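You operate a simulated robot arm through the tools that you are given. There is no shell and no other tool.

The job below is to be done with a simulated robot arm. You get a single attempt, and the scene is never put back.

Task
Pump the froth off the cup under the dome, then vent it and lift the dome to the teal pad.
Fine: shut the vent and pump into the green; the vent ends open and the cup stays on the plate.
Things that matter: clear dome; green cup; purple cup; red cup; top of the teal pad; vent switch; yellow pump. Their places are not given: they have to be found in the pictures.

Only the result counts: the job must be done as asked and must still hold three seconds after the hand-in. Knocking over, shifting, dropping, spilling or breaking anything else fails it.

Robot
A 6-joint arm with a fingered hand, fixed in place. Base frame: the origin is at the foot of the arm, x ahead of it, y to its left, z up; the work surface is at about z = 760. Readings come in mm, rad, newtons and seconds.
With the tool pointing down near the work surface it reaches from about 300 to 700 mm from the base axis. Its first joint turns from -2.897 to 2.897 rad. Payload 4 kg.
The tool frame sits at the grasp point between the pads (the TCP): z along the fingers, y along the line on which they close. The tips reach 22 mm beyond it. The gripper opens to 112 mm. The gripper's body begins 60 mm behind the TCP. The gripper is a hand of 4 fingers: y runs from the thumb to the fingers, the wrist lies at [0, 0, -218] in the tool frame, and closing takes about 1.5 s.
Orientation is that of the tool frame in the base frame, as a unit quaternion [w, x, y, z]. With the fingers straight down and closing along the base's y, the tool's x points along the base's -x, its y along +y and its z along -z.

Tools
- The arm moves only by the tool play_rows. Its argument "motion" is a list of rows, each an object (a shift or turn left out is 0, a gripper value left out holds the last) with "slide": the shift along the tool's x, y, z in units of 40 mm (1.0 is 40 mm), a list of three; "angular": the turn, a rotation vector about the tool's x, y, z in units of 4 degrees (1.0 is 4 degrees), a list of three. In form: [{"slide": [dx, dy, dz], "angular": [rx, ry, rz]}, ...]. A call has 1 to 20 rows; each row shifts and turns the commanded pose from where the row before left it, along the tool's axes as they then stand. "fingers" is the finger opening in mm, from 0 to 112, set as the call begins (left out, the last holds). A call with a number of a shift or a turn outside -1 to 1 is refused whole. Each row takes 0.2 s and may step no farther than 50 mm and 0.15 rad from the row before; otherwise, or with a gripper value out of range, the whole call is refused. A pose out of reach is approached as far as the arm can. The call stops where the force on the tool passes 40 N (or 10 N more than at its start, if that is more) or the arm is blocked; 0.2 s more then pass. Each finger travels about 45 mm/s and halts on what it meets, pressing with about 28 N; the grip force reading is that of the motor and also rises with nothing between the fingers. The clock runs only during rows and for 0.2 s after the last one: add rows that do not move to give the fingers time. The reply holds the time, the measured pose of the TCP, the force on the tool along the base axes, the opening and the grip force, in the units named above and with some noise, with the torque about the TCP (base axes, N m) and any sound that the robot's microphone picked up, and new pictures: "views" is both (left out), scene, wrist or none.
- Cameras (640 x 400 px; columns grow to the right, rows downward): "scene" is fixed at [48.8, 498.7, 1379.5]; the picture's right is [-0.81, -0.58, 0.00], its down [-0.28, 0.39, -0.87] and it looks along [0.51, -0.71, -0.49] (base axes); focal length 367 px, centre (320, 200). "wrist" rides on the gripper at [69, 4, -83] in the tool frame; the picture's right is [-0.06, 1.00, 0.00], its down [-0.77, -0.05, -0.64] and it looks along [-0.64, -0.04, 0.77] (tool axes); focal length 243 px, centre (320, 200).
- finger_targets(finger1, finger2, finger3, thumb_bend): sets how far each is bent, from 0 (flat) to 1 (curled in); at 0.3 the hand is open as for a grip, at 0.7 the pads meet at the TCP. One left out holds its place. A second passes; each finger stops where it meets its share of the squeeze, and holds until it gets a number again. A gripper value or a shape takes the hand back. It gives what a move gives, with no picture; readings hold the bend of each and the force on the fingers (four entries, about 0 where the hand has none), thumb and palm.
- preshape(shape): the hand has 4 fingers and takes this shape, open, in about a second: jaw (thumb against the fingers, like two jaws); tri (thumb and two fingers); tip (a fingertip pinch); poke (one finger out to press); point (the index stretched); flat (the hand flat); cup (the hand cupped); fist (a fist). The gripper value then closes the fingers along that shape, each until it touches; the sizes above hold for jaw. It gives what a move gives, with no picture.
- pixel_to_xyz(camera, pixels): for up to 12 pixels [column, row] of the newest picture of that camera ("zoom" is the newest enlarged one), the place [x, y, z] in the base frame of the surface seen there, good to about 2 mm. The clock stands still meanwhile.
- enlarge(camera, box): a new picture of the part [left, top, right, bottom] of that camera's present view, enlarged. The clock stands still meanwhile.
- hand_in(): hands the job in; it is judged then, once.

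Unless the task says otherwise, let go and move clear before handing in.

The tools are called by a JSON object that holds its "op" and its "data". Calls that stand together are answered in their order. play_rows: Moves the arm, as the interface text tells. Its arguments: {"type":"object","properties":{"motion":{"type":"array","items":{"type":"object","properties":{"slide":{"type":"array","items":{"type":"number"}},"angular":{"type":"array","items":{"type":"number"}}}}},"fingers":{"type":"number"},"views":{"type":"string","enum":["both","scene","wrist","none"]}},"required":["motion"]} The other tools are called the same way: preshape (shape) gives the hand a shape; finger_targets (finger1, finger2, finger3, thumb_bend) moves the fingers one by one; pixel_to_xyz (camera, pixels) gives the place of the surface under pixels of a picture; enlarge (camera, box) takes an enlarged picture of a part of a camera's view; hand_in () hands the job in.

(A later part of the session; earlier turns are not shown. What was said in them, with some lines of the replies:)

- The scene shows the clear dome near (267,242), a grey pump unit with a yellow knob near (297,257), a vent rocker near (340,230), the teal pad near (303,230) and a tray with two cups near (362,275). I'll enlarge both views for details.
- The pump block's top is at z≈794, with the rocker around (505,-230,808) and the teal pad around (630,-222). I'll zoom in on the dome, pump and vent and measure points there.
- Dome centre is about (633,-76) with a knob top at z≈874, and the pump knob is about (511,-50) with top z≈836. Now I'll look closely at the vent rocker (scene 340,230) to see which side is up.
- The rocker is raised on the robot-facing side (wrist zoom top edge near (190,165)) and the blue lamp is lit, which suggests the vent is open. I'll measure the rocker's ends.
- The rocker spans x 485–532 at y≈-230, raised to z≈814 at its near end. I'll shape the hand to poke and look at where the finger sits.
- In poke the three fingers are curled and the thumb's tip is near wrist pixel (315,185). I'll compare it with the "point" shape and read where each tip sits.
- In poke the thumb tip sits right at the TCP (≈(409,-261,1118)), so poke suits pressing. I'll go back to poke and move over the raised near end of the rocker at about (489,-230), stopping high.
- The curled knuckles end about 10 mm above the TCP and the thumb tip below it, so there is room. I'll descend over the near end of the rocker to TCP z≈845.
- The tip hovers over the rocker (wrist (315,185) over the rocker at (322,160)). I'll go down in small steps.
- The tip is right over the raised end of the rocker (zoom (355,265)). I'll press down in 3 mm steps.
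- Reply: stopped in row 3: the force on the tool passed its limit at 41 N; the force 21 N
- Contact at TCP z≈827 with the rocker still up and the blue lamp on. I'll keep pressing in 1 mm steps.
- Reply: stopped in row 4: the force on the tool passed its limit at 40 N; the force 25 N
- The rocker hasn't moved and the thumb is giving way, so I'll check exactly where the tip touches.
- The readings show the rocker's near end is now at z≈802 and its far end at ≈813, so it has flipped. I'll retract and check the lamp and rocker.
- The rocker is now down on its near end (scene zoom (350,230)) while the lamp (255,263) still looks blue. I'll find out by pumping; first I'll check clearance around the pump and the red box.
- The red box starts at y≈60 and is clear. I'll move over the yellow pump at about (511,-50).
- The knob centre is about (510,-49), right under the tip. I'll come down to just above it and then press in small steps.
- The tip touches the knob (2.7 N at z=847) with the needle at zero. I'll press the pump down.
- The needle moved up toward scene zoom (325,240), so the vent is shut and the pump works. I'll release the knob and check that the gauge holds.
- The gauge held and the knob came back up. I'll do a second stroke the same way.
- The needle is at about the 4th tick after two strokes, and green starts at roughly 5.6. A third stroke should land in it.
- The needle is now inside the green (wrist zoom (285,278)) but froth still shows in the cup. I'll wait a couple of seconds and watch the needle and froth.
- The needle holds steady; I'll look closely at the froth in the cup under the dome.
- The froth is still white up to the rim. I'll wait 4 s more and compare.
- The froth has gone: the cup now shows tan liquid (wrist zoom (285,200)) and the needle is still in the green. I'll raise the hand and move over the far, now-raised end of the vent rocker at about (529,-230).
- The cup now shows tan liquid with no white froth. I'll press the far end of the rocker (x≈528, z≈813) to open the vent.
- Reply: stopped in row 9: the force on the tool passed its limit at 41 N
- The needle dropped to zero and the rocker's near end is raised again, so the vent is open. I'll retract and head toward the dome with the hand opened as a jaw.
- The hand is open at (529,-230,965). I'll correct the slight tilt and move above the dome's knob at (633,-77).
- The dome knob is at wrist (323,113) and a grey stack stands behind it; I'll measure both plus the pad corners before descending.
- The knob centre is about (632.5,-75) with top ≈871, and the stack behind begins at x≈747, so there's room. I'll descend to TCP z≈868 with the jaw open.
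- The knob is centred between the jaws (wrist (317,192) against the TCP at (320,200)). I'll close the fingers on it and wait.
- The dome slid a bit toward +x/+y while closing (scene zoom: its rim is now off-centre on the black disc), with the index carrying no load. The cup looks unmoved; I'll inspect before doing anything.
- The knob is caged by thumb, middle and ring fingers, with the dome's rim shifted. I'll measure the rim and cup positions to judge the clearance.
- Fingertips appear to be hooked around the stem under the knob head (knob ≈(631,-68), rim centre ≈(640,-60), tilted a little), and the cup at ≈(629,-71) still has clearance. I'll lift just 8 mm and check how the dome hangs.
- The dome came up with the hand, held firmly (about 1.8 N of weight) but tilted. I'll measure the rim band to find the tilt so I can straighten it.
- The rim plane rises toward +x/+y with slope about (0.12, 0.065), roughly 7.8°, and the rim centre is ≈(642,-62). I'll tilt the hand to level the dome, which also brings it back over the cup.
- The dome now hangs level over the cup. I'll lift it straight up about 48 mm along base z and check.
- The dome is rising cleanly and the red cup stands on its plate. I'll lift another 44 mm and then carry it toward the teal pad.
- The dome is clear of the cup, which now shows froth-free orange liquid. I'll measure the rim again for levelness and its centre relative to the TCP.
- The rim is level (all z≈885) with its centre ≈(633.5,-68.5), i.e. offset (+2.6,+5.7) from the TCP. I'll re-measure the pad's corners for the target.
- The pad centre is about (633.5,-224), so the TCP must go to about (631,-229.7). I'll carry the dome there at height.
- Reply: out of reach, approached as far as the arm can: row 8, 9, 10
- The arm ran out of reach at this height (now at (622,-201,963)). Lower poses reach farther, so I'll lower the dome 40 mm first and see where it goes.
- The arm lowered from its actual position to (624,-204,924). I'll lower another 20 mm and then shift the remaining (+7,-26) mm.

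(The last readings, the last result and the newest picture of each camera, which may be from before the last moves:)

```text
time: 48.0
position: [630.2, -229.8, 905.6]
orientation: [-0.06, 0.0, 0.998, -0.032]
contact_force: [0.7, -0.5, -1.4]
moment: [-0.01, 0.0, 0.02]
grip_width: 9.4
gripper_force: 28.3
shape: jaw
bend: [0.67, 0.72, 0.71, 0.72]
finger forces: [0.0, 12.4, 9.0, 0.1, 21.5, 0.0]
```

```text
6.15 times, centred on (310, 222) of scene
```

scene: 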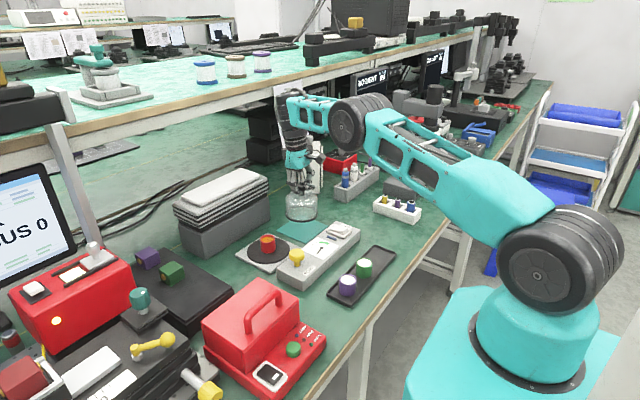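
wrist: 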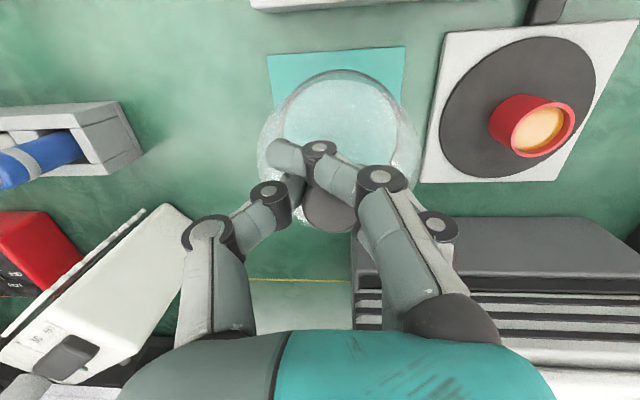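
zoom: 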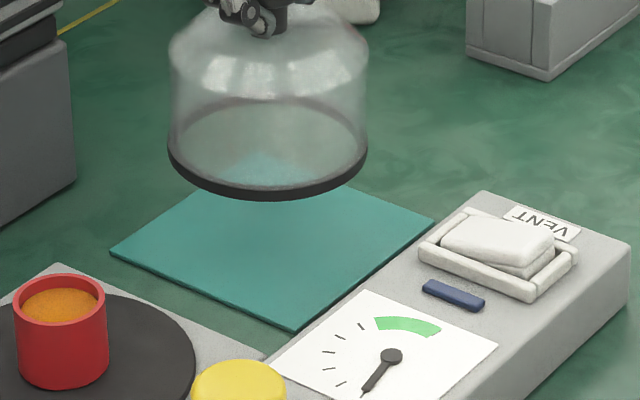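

The dome is over the pad; I'll measure the rim's position here before lowering.

{"op": "pixel_to_xyz", "data": {"camera": "zoom", "pixels": [[172, 156], [182, 172], [200, 184], [225, 192], [250, 196], [275, 196], [300, 192], [325, 184], [345, 173], [358, 160]]}}

```text
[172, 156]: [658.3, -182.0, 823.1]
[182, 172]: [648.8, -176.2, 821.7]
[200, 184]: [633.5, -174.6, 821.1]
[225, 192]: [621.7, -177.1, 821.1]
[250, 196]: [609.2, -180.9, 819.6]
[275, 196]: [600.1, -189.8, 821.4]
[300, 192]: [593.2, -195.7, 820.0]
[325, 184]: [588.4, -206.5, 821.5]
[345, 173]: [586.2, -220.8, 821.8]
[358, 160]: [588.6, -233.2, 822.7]
```

The rim centre is ≈(635.5,-224) against the pad centre (633.5,-224.5), about 53 mm above it. I'll lower 44 mm, then step gently.

{"op": "play_rows", "data": {"motion": [{"slide": [-0.01, 0.016, 0.25]}, {"slide": [-0.01, 0.016, 0.25]}, {"slide": [-0.03, 0.016, 0.248]}, {"slide": [-0.03, 0.016, 0.248]}, {"slide": [-0.012, 0.0065, 0.099]}, {"slide": [0, 0, 0]}], "views": "wrist"}}

{"op": "enlarge", "data": {"camera": "scene", "box": [270, 200, 350, 255]}}

```text
time: 49.4
position: [629.6, -229.2, 859.8]
orientation: [-0.06, 0.0, 0.998, -0.033]
contact_force: [-0.1, 0.1, -1.6]
moment: [-0.02, 0.03, -0.03]
grip_width: 8.9
gripper_force: 27.7
shape: jaw
bend: [0.67, 0.72, 0.71, 0.72]
finger forces: [0.0, 12.5, 9.4, 0.0, 21.4, 0.0]
```

wrist: 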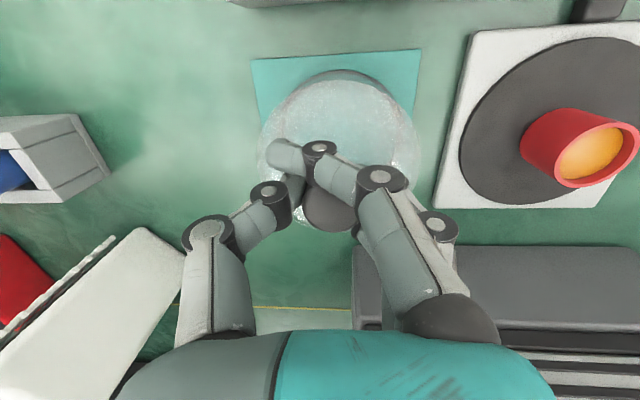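

```text
7.27 times, centred on (310, 228) of scene
```

zoom: 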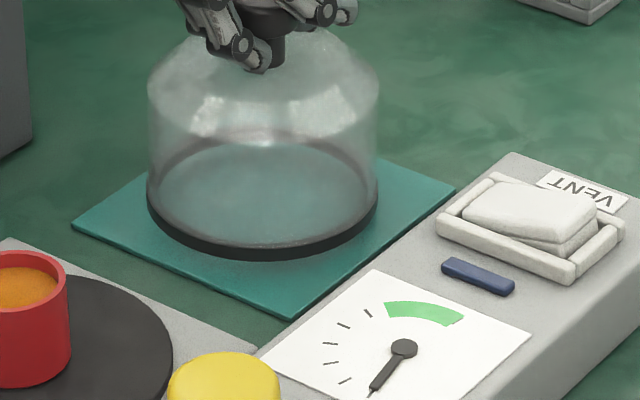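

The dome is centred just above the pad. I'll lower in 1.5 mm steps watching the force.

{"op": "play_rows", "data": {"motion": [{"slide": [-0.0045, 0.0024, 0.0372]}, {"slide": [-0.0045, 0.0024, 0.0372]}, {"slide": [-0.0045, 0.0024, 0.0372]}, {"slide": [0, 0, 0]}], "views": "none"}}

{"op": "enlarge", "data": {"camera": "scene", "box": [270, 200, 350, 255]}}

```text
time: 50.4
position: [629.5, -229.6, 856.3]
orientation: [-0.061, -0.001, 0.998, -0.033]
contact_force: [0.1, 0.9, -1.8]
moment: [0.01, 0.04, 0.01]
grip_width: 9.3
gripper_force: 28.0
shape: jaw
bend: [0.67, 0.72, 0.71, 0.72]
finger forces: [0.0, 12.5, 9.5, 0.0, 21.4, 0.0]
```

```text
7.27 times, centred on (310, 228) of scene
```

zoom: 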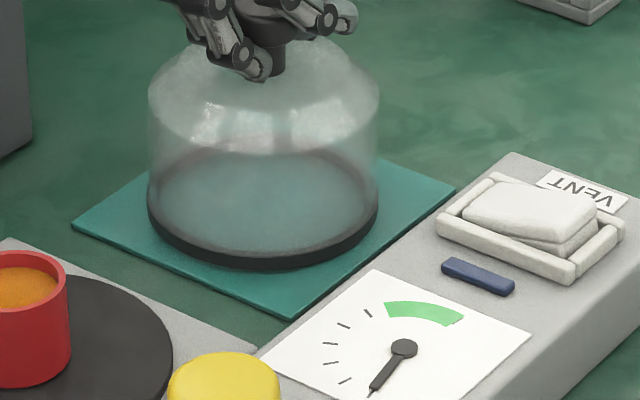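

{"op": "play_rows", "data": {"motion": [{"slide": [-0.003, 0.0016, 0.0248]}, {"slide": [-0.003, 0.0016, 0.0248]}, {"slide": [-0.003, 0.0016, 0.0248]}, {"slide": [0, 0, 0]}], "views": "none"}}

{"op": "enlarge", "data": {"camera": "scene", "box": [270, 200, 350, 255]}}

```text
time: 51.4
position: [629.3, -230.0, 852.6]
orientation: [-0.06, 0.0, 0.998, -0.033]
contact_force: [0.6, -0.3, 1.2]
moment: [0.05, 0.0, -0.02]
grip_width: 9.1
gripper_force: 28.0
shape: jaw
bend: [0.67, 0.72, 0.71, 0.72]
finger forces: [0.0, 12.2, 10.7, 0.0, 20.1, 0.0]
```

```text
7.27 times, centred on (310, 228) of scene
```

zoom: 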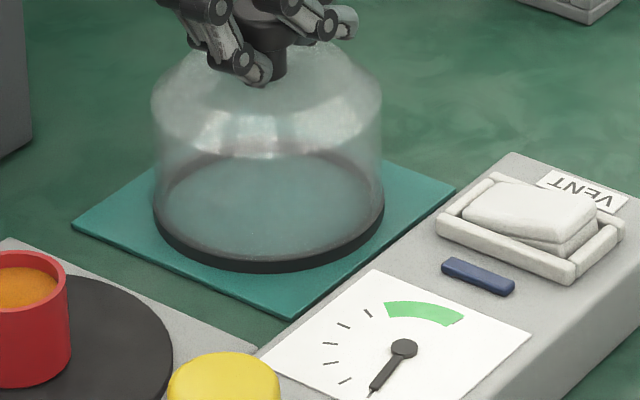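

The force turned from -1.8 to +1.2 N, so the dome is resting on the pad, well centred. I'll open the fingers partway (60 mm) and watch that the dome stays put.

{"op": "play_rows", "data": {"motion": [{"slide": [0, 0, 0]}, {"slide": [0, 0, 0]}, {"slide": [0, 0, 0]}, {"slide": [0, 0, 0]}, {"slide": [0, 0, 0]}, {"slide": [0, 0, 0]}, {"slide": [0, 0, 0]}, {"slide": [0, 0, 0]}], "fingers": 60, "views": "both"}}

{"op": "enlarge", "data": {"camera": "scene", "box": [270, 190, 350, 255]}}

{"op": "enlarge", "data": {"camera": "wrist", "box": [220, 40, 460, 240]}}

```text
time: 53.2
position: [629.1, -228.7, 853.5]
orientation: [-0.059, 0.0, 0.998, -0.033]
contact_force: [4.3, -1.8, 13.9]
moment: [0.39, -0.36, -0.16]
grip_width: 56.9
gripper_force: 0.1
shape: jaw
bend: [0.72, 0.73, 0.76, 0.7]
finger forces: [0.0, 2.9, 11.0, 0.0, 0.0, 0.0]
```

scene: 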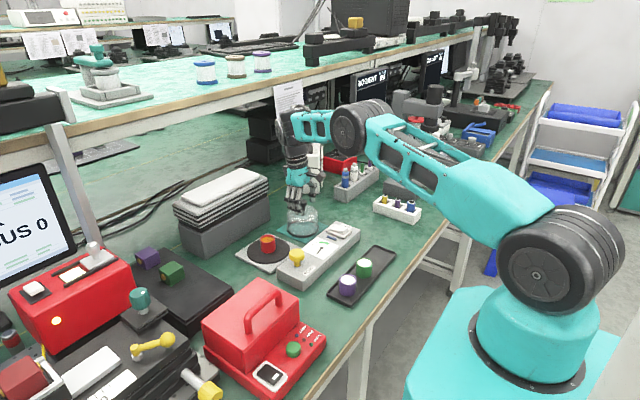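
wrist: 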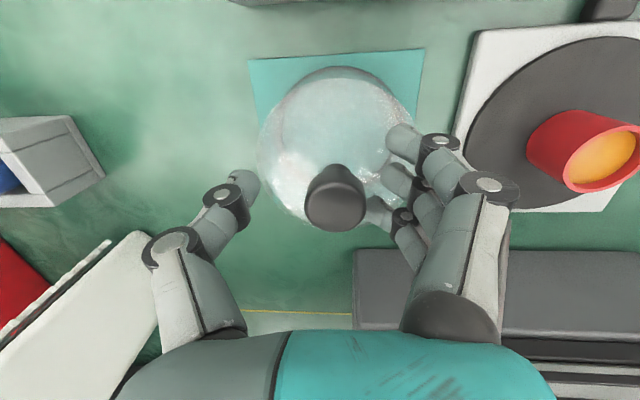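

```text
6.15 times, centred on (310, 222) of scene
```

zoom: 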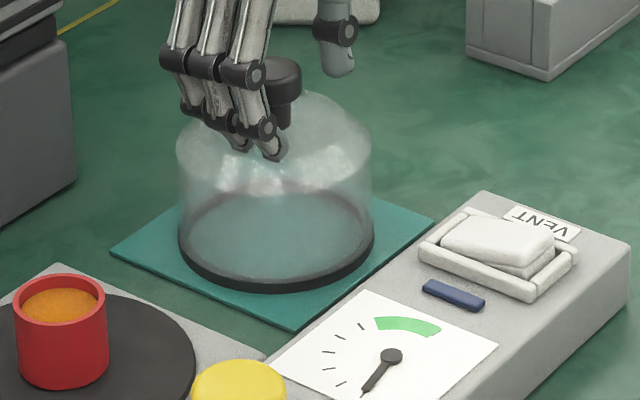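

```text
2.00 times, centred on (340, 140) of wrist
```

zoom: 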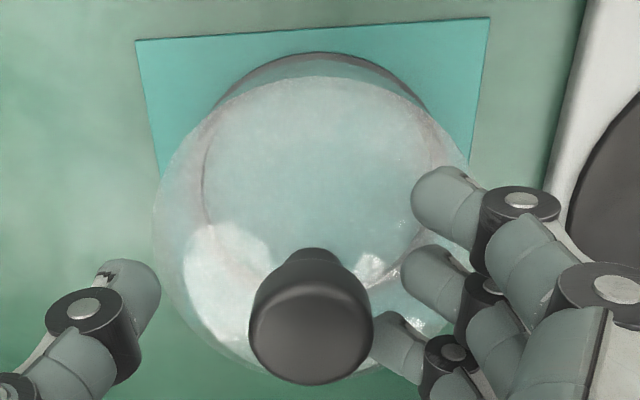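

The dome sits upright on the pad; the middle and ring fingertips are pressing on its shoulder (13.9 N). I'll raise the hand a few mm to relieve that and check.

{"op": "play_rows", "data": {"motion": [{"slide": [0.006, -0.003, -0.05]}, {"slide": [0.006, -0.003, -0.05]}, {"slide": [0, 0, 0]}], "views": "wrist"}}

{"op": "enlarge", "data": {"camera": "scene", "box": [270, 190, 350, 255]}}

{"op": "enlarge", "data": {"camera": "wrist", "box": [260, 100, 460, 240]}}

```text
time: 54.0
position: [628.2, -229.1, 856.5]
orientation: [-0.061, 0.0, 0.998, -0.032]
contact_force: [-0.4, 0.2, 1.1]
moment: [0.01, -0.03, -0.01]
grip_width: 59.5
gripper_force: 0.1
shape: jaw
bend: [0.72, 0.72, 0.72, 0.7]
finger forces: [0.0, 0.0, 0.0, 0.0, 0.0, 0.0]
```

wrist: 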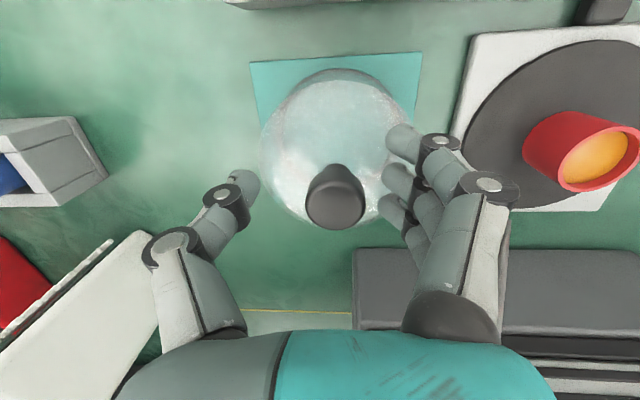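

```text
6.15 times, centred on (310, 222) of scene
```

zoom: 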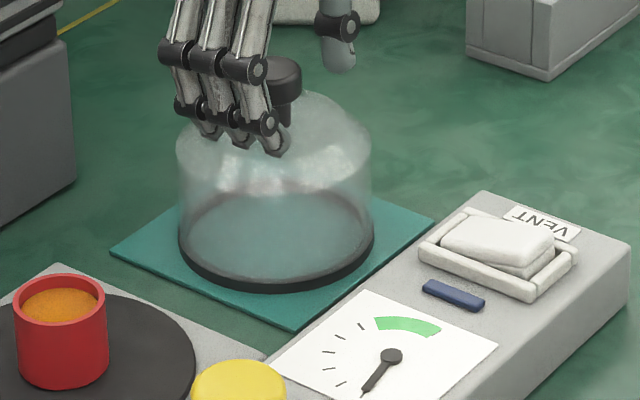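

```text
2.86 times, centred on (360, 170) of wrist
```

zoom: 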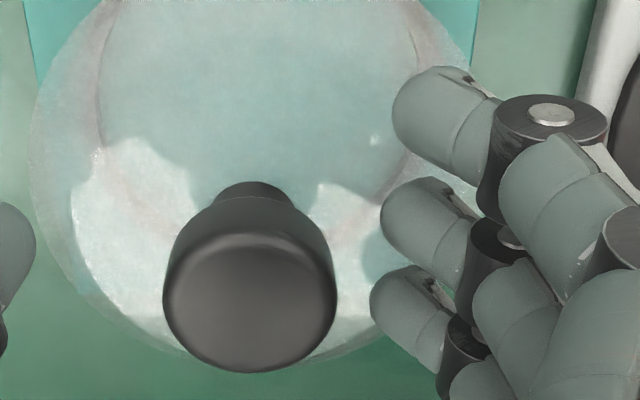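

All finger forces are zero and the fingers are clear of the knob. I'll rise straight up about 72 mm.

{"op": "play_rows", "data": {"motion": [{"slide": [0.012, -0.0065, -0.099]}, {"slide": [0.024, -0.013, -0.198]}, {"slide": [0.036, -0.0195, -0.297]}, {"slide": [0.048, -0.026, -0.396]}, {"slide": [0.048, -0.026, -0.396]}, {"slide": [0.048, -0.026, -0.396]}, {"slide": [0, 0, 0]}], "views": "both"}}

{"op": "enlarge", "data": {"camera": "scene", "box": [240, 190, 350, 280]}}

```text
time: 55.6
position: [626.0, -227.2, 929.6]
orientation: [-0.059, 0.0, 0.998, -0.032]
contact_force: [-0.4, 0.8, 0.2]
moment: [0.02, -0.01, 0.02]
grip_width: 59.5
gripper_force: 0.0
shape: jaw
bend: [0.72, 0.72, 0.72, 0.7]
finger forces: [0.0, 0.0, 0.0, 0.1, 0.0, 0.1]
out of reach, approached as far as the arm can: row 6
```

scene: 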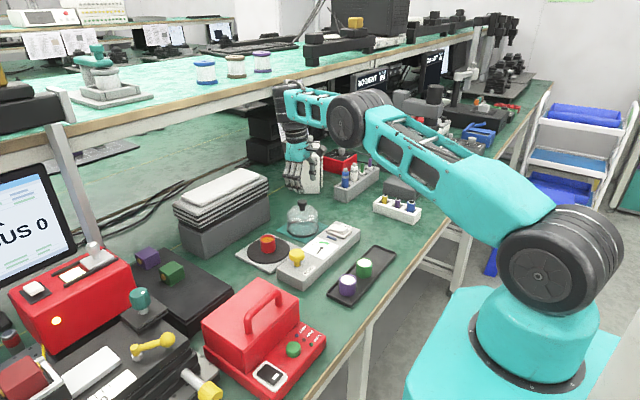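
wrist: 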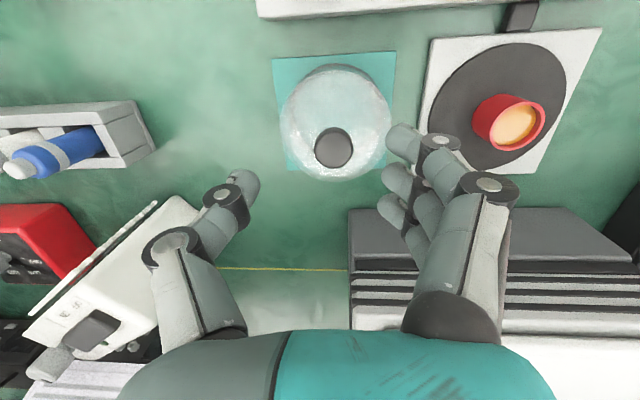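

```text
4.44 times, centred on (295, 235) of scene
```

zoom: 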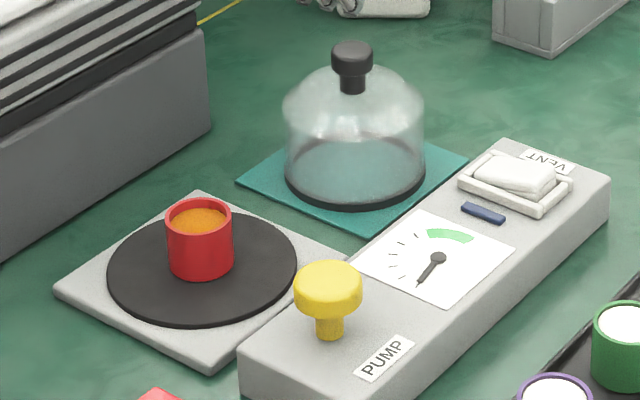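

The dome stands upright on the teal pad, the cup is on the plate, and the rocker is in the open position. I'll verify the dome's rim and rocker position before finishing.

{"op": "pixel_to_xyz", "data": {"camera": "zoom", "pixels": [[289, 180], [305, 194], [330, 202], [355, 204], [385, 198], [410, 188], [423, 175], [350, 52], [490, 172], [545, 180], [200, 205], [200, 275]]}}

{"op": "enlarge", "data": {"camera": "scene", "box": [270, 195, 370, 260]}}

```text
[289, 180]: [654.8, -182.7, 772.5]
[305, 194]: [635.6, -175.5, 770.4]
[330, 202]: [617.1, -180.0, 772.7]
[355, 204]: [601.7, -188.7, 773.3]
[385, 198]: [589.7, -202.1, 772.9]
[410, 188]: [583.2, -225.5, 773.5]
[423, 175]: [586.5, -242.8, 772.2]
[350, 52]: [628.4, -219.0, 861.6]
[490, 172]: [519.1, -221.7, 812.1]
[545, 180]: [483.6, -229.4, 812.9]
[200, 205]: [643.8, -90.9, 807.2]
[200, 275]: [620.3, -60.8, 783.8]
```

```text
6.15 times, centred on (320, 228) of scene
```

zoom: 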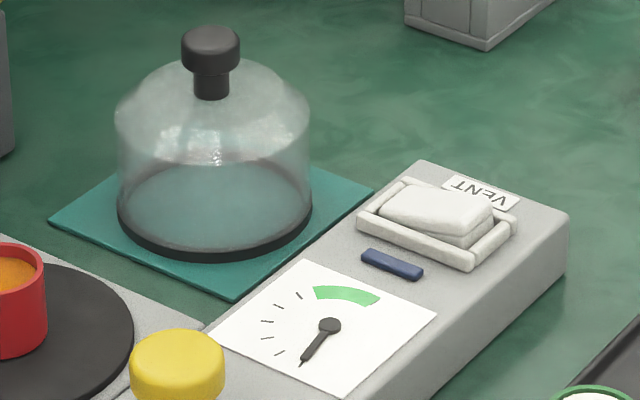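

The dome is centred at ≈(633,-225) on the pad, the rocker's near end is up (z≈813, vent open), and the gauge is at zero. I'll back the hand away to be clear.

{"op": "play_rows", "data": {"motion": [{"slide": [0.3, -0.01, -0.1]}, {"slide": [0.6, -0.02, -0.225]}, {"slide": [0.6, -0.02, -0.225]}, {"slide": [0.6, -0.02, -0.225]}, {"slide": [0.3, -0.02, -0.2]}, {"slide": [0, 0, 0]}, {"slide": [0, 0, 0]}], "views": "both"}}

{"op": "enlarge", "data": {"camera": "scene", "box": [230, 190, 400, 310]}}

```text
time: 57.2
position: [585.3, -233.0, 974.4]
orientation: [-0.062, 0.0, 0.998, -0.032]
contact_force: [-0.5, -0.3, -0.9]
moment: [0.0, 0.02, 0.02]
grip_width: 59.4
gripper_force: 0.1
shape: jaw
bend: [0.72, 0.72, 0.72, 0.7]
finger forces: [0.0, 0.0, 0.0, 0.1, 0.0, 0.0]
out of reach, approached as far as the arm can: row 3, 4, 5
```

scene: 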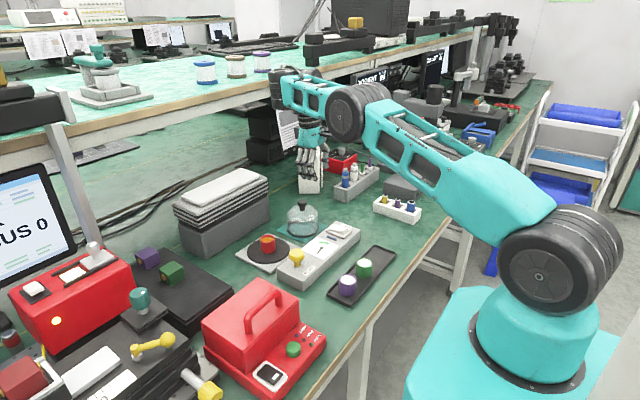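
wrist: 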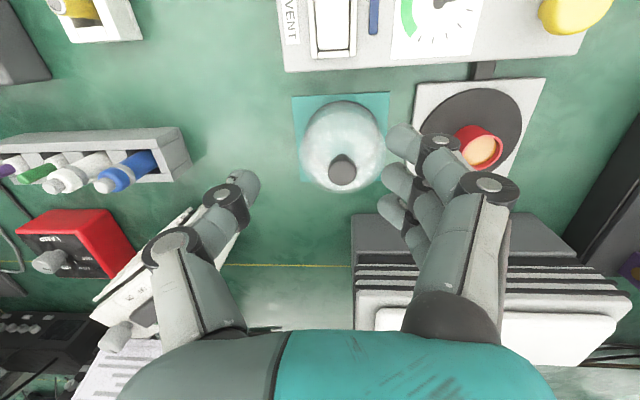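

```text
3.33 times, centred on (315, 250) of scene
```

zoom: 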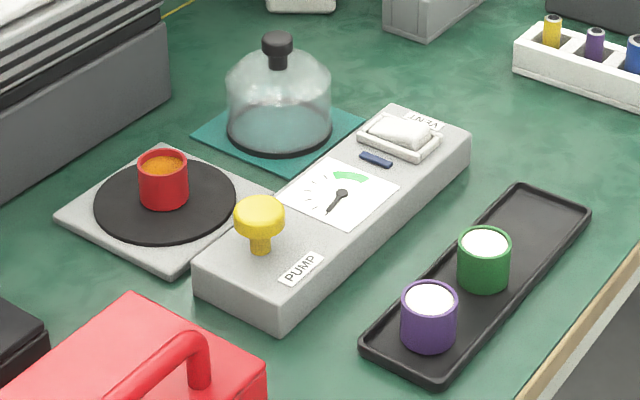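

The pictures show the dome upright on the teal pad (zoom (278,105)). The red cup is froth-free on its plate (163,180), the vent is open with the gauge at zero, and the other cups are untouched. The hand is clear, so I'll hand in.

{"op": "hand_in", "data": {}}

```text
The job is handed in.
```

The job is done and handed in; I haven't seen the judging result.

- **Froth:** I shut the vent and gave the pump three strokes, which put the needle inside the green. After a few seconds in the green the froth was gone, leaving clear orange liquid.
- **Vent:** It is open again, with the gauge back at zero.
- **Dome:** It stands upright on the teal pad, centred to within about 2 mm.
- **Cups:** The red cup is still on its plate, and the green and purple cups look untouched.

When the fingers closed on the dome's knob, the dome slid about 15 mm and tilted about 8°. It did not appear to touch the cup. I levelled it before lifting it clear.
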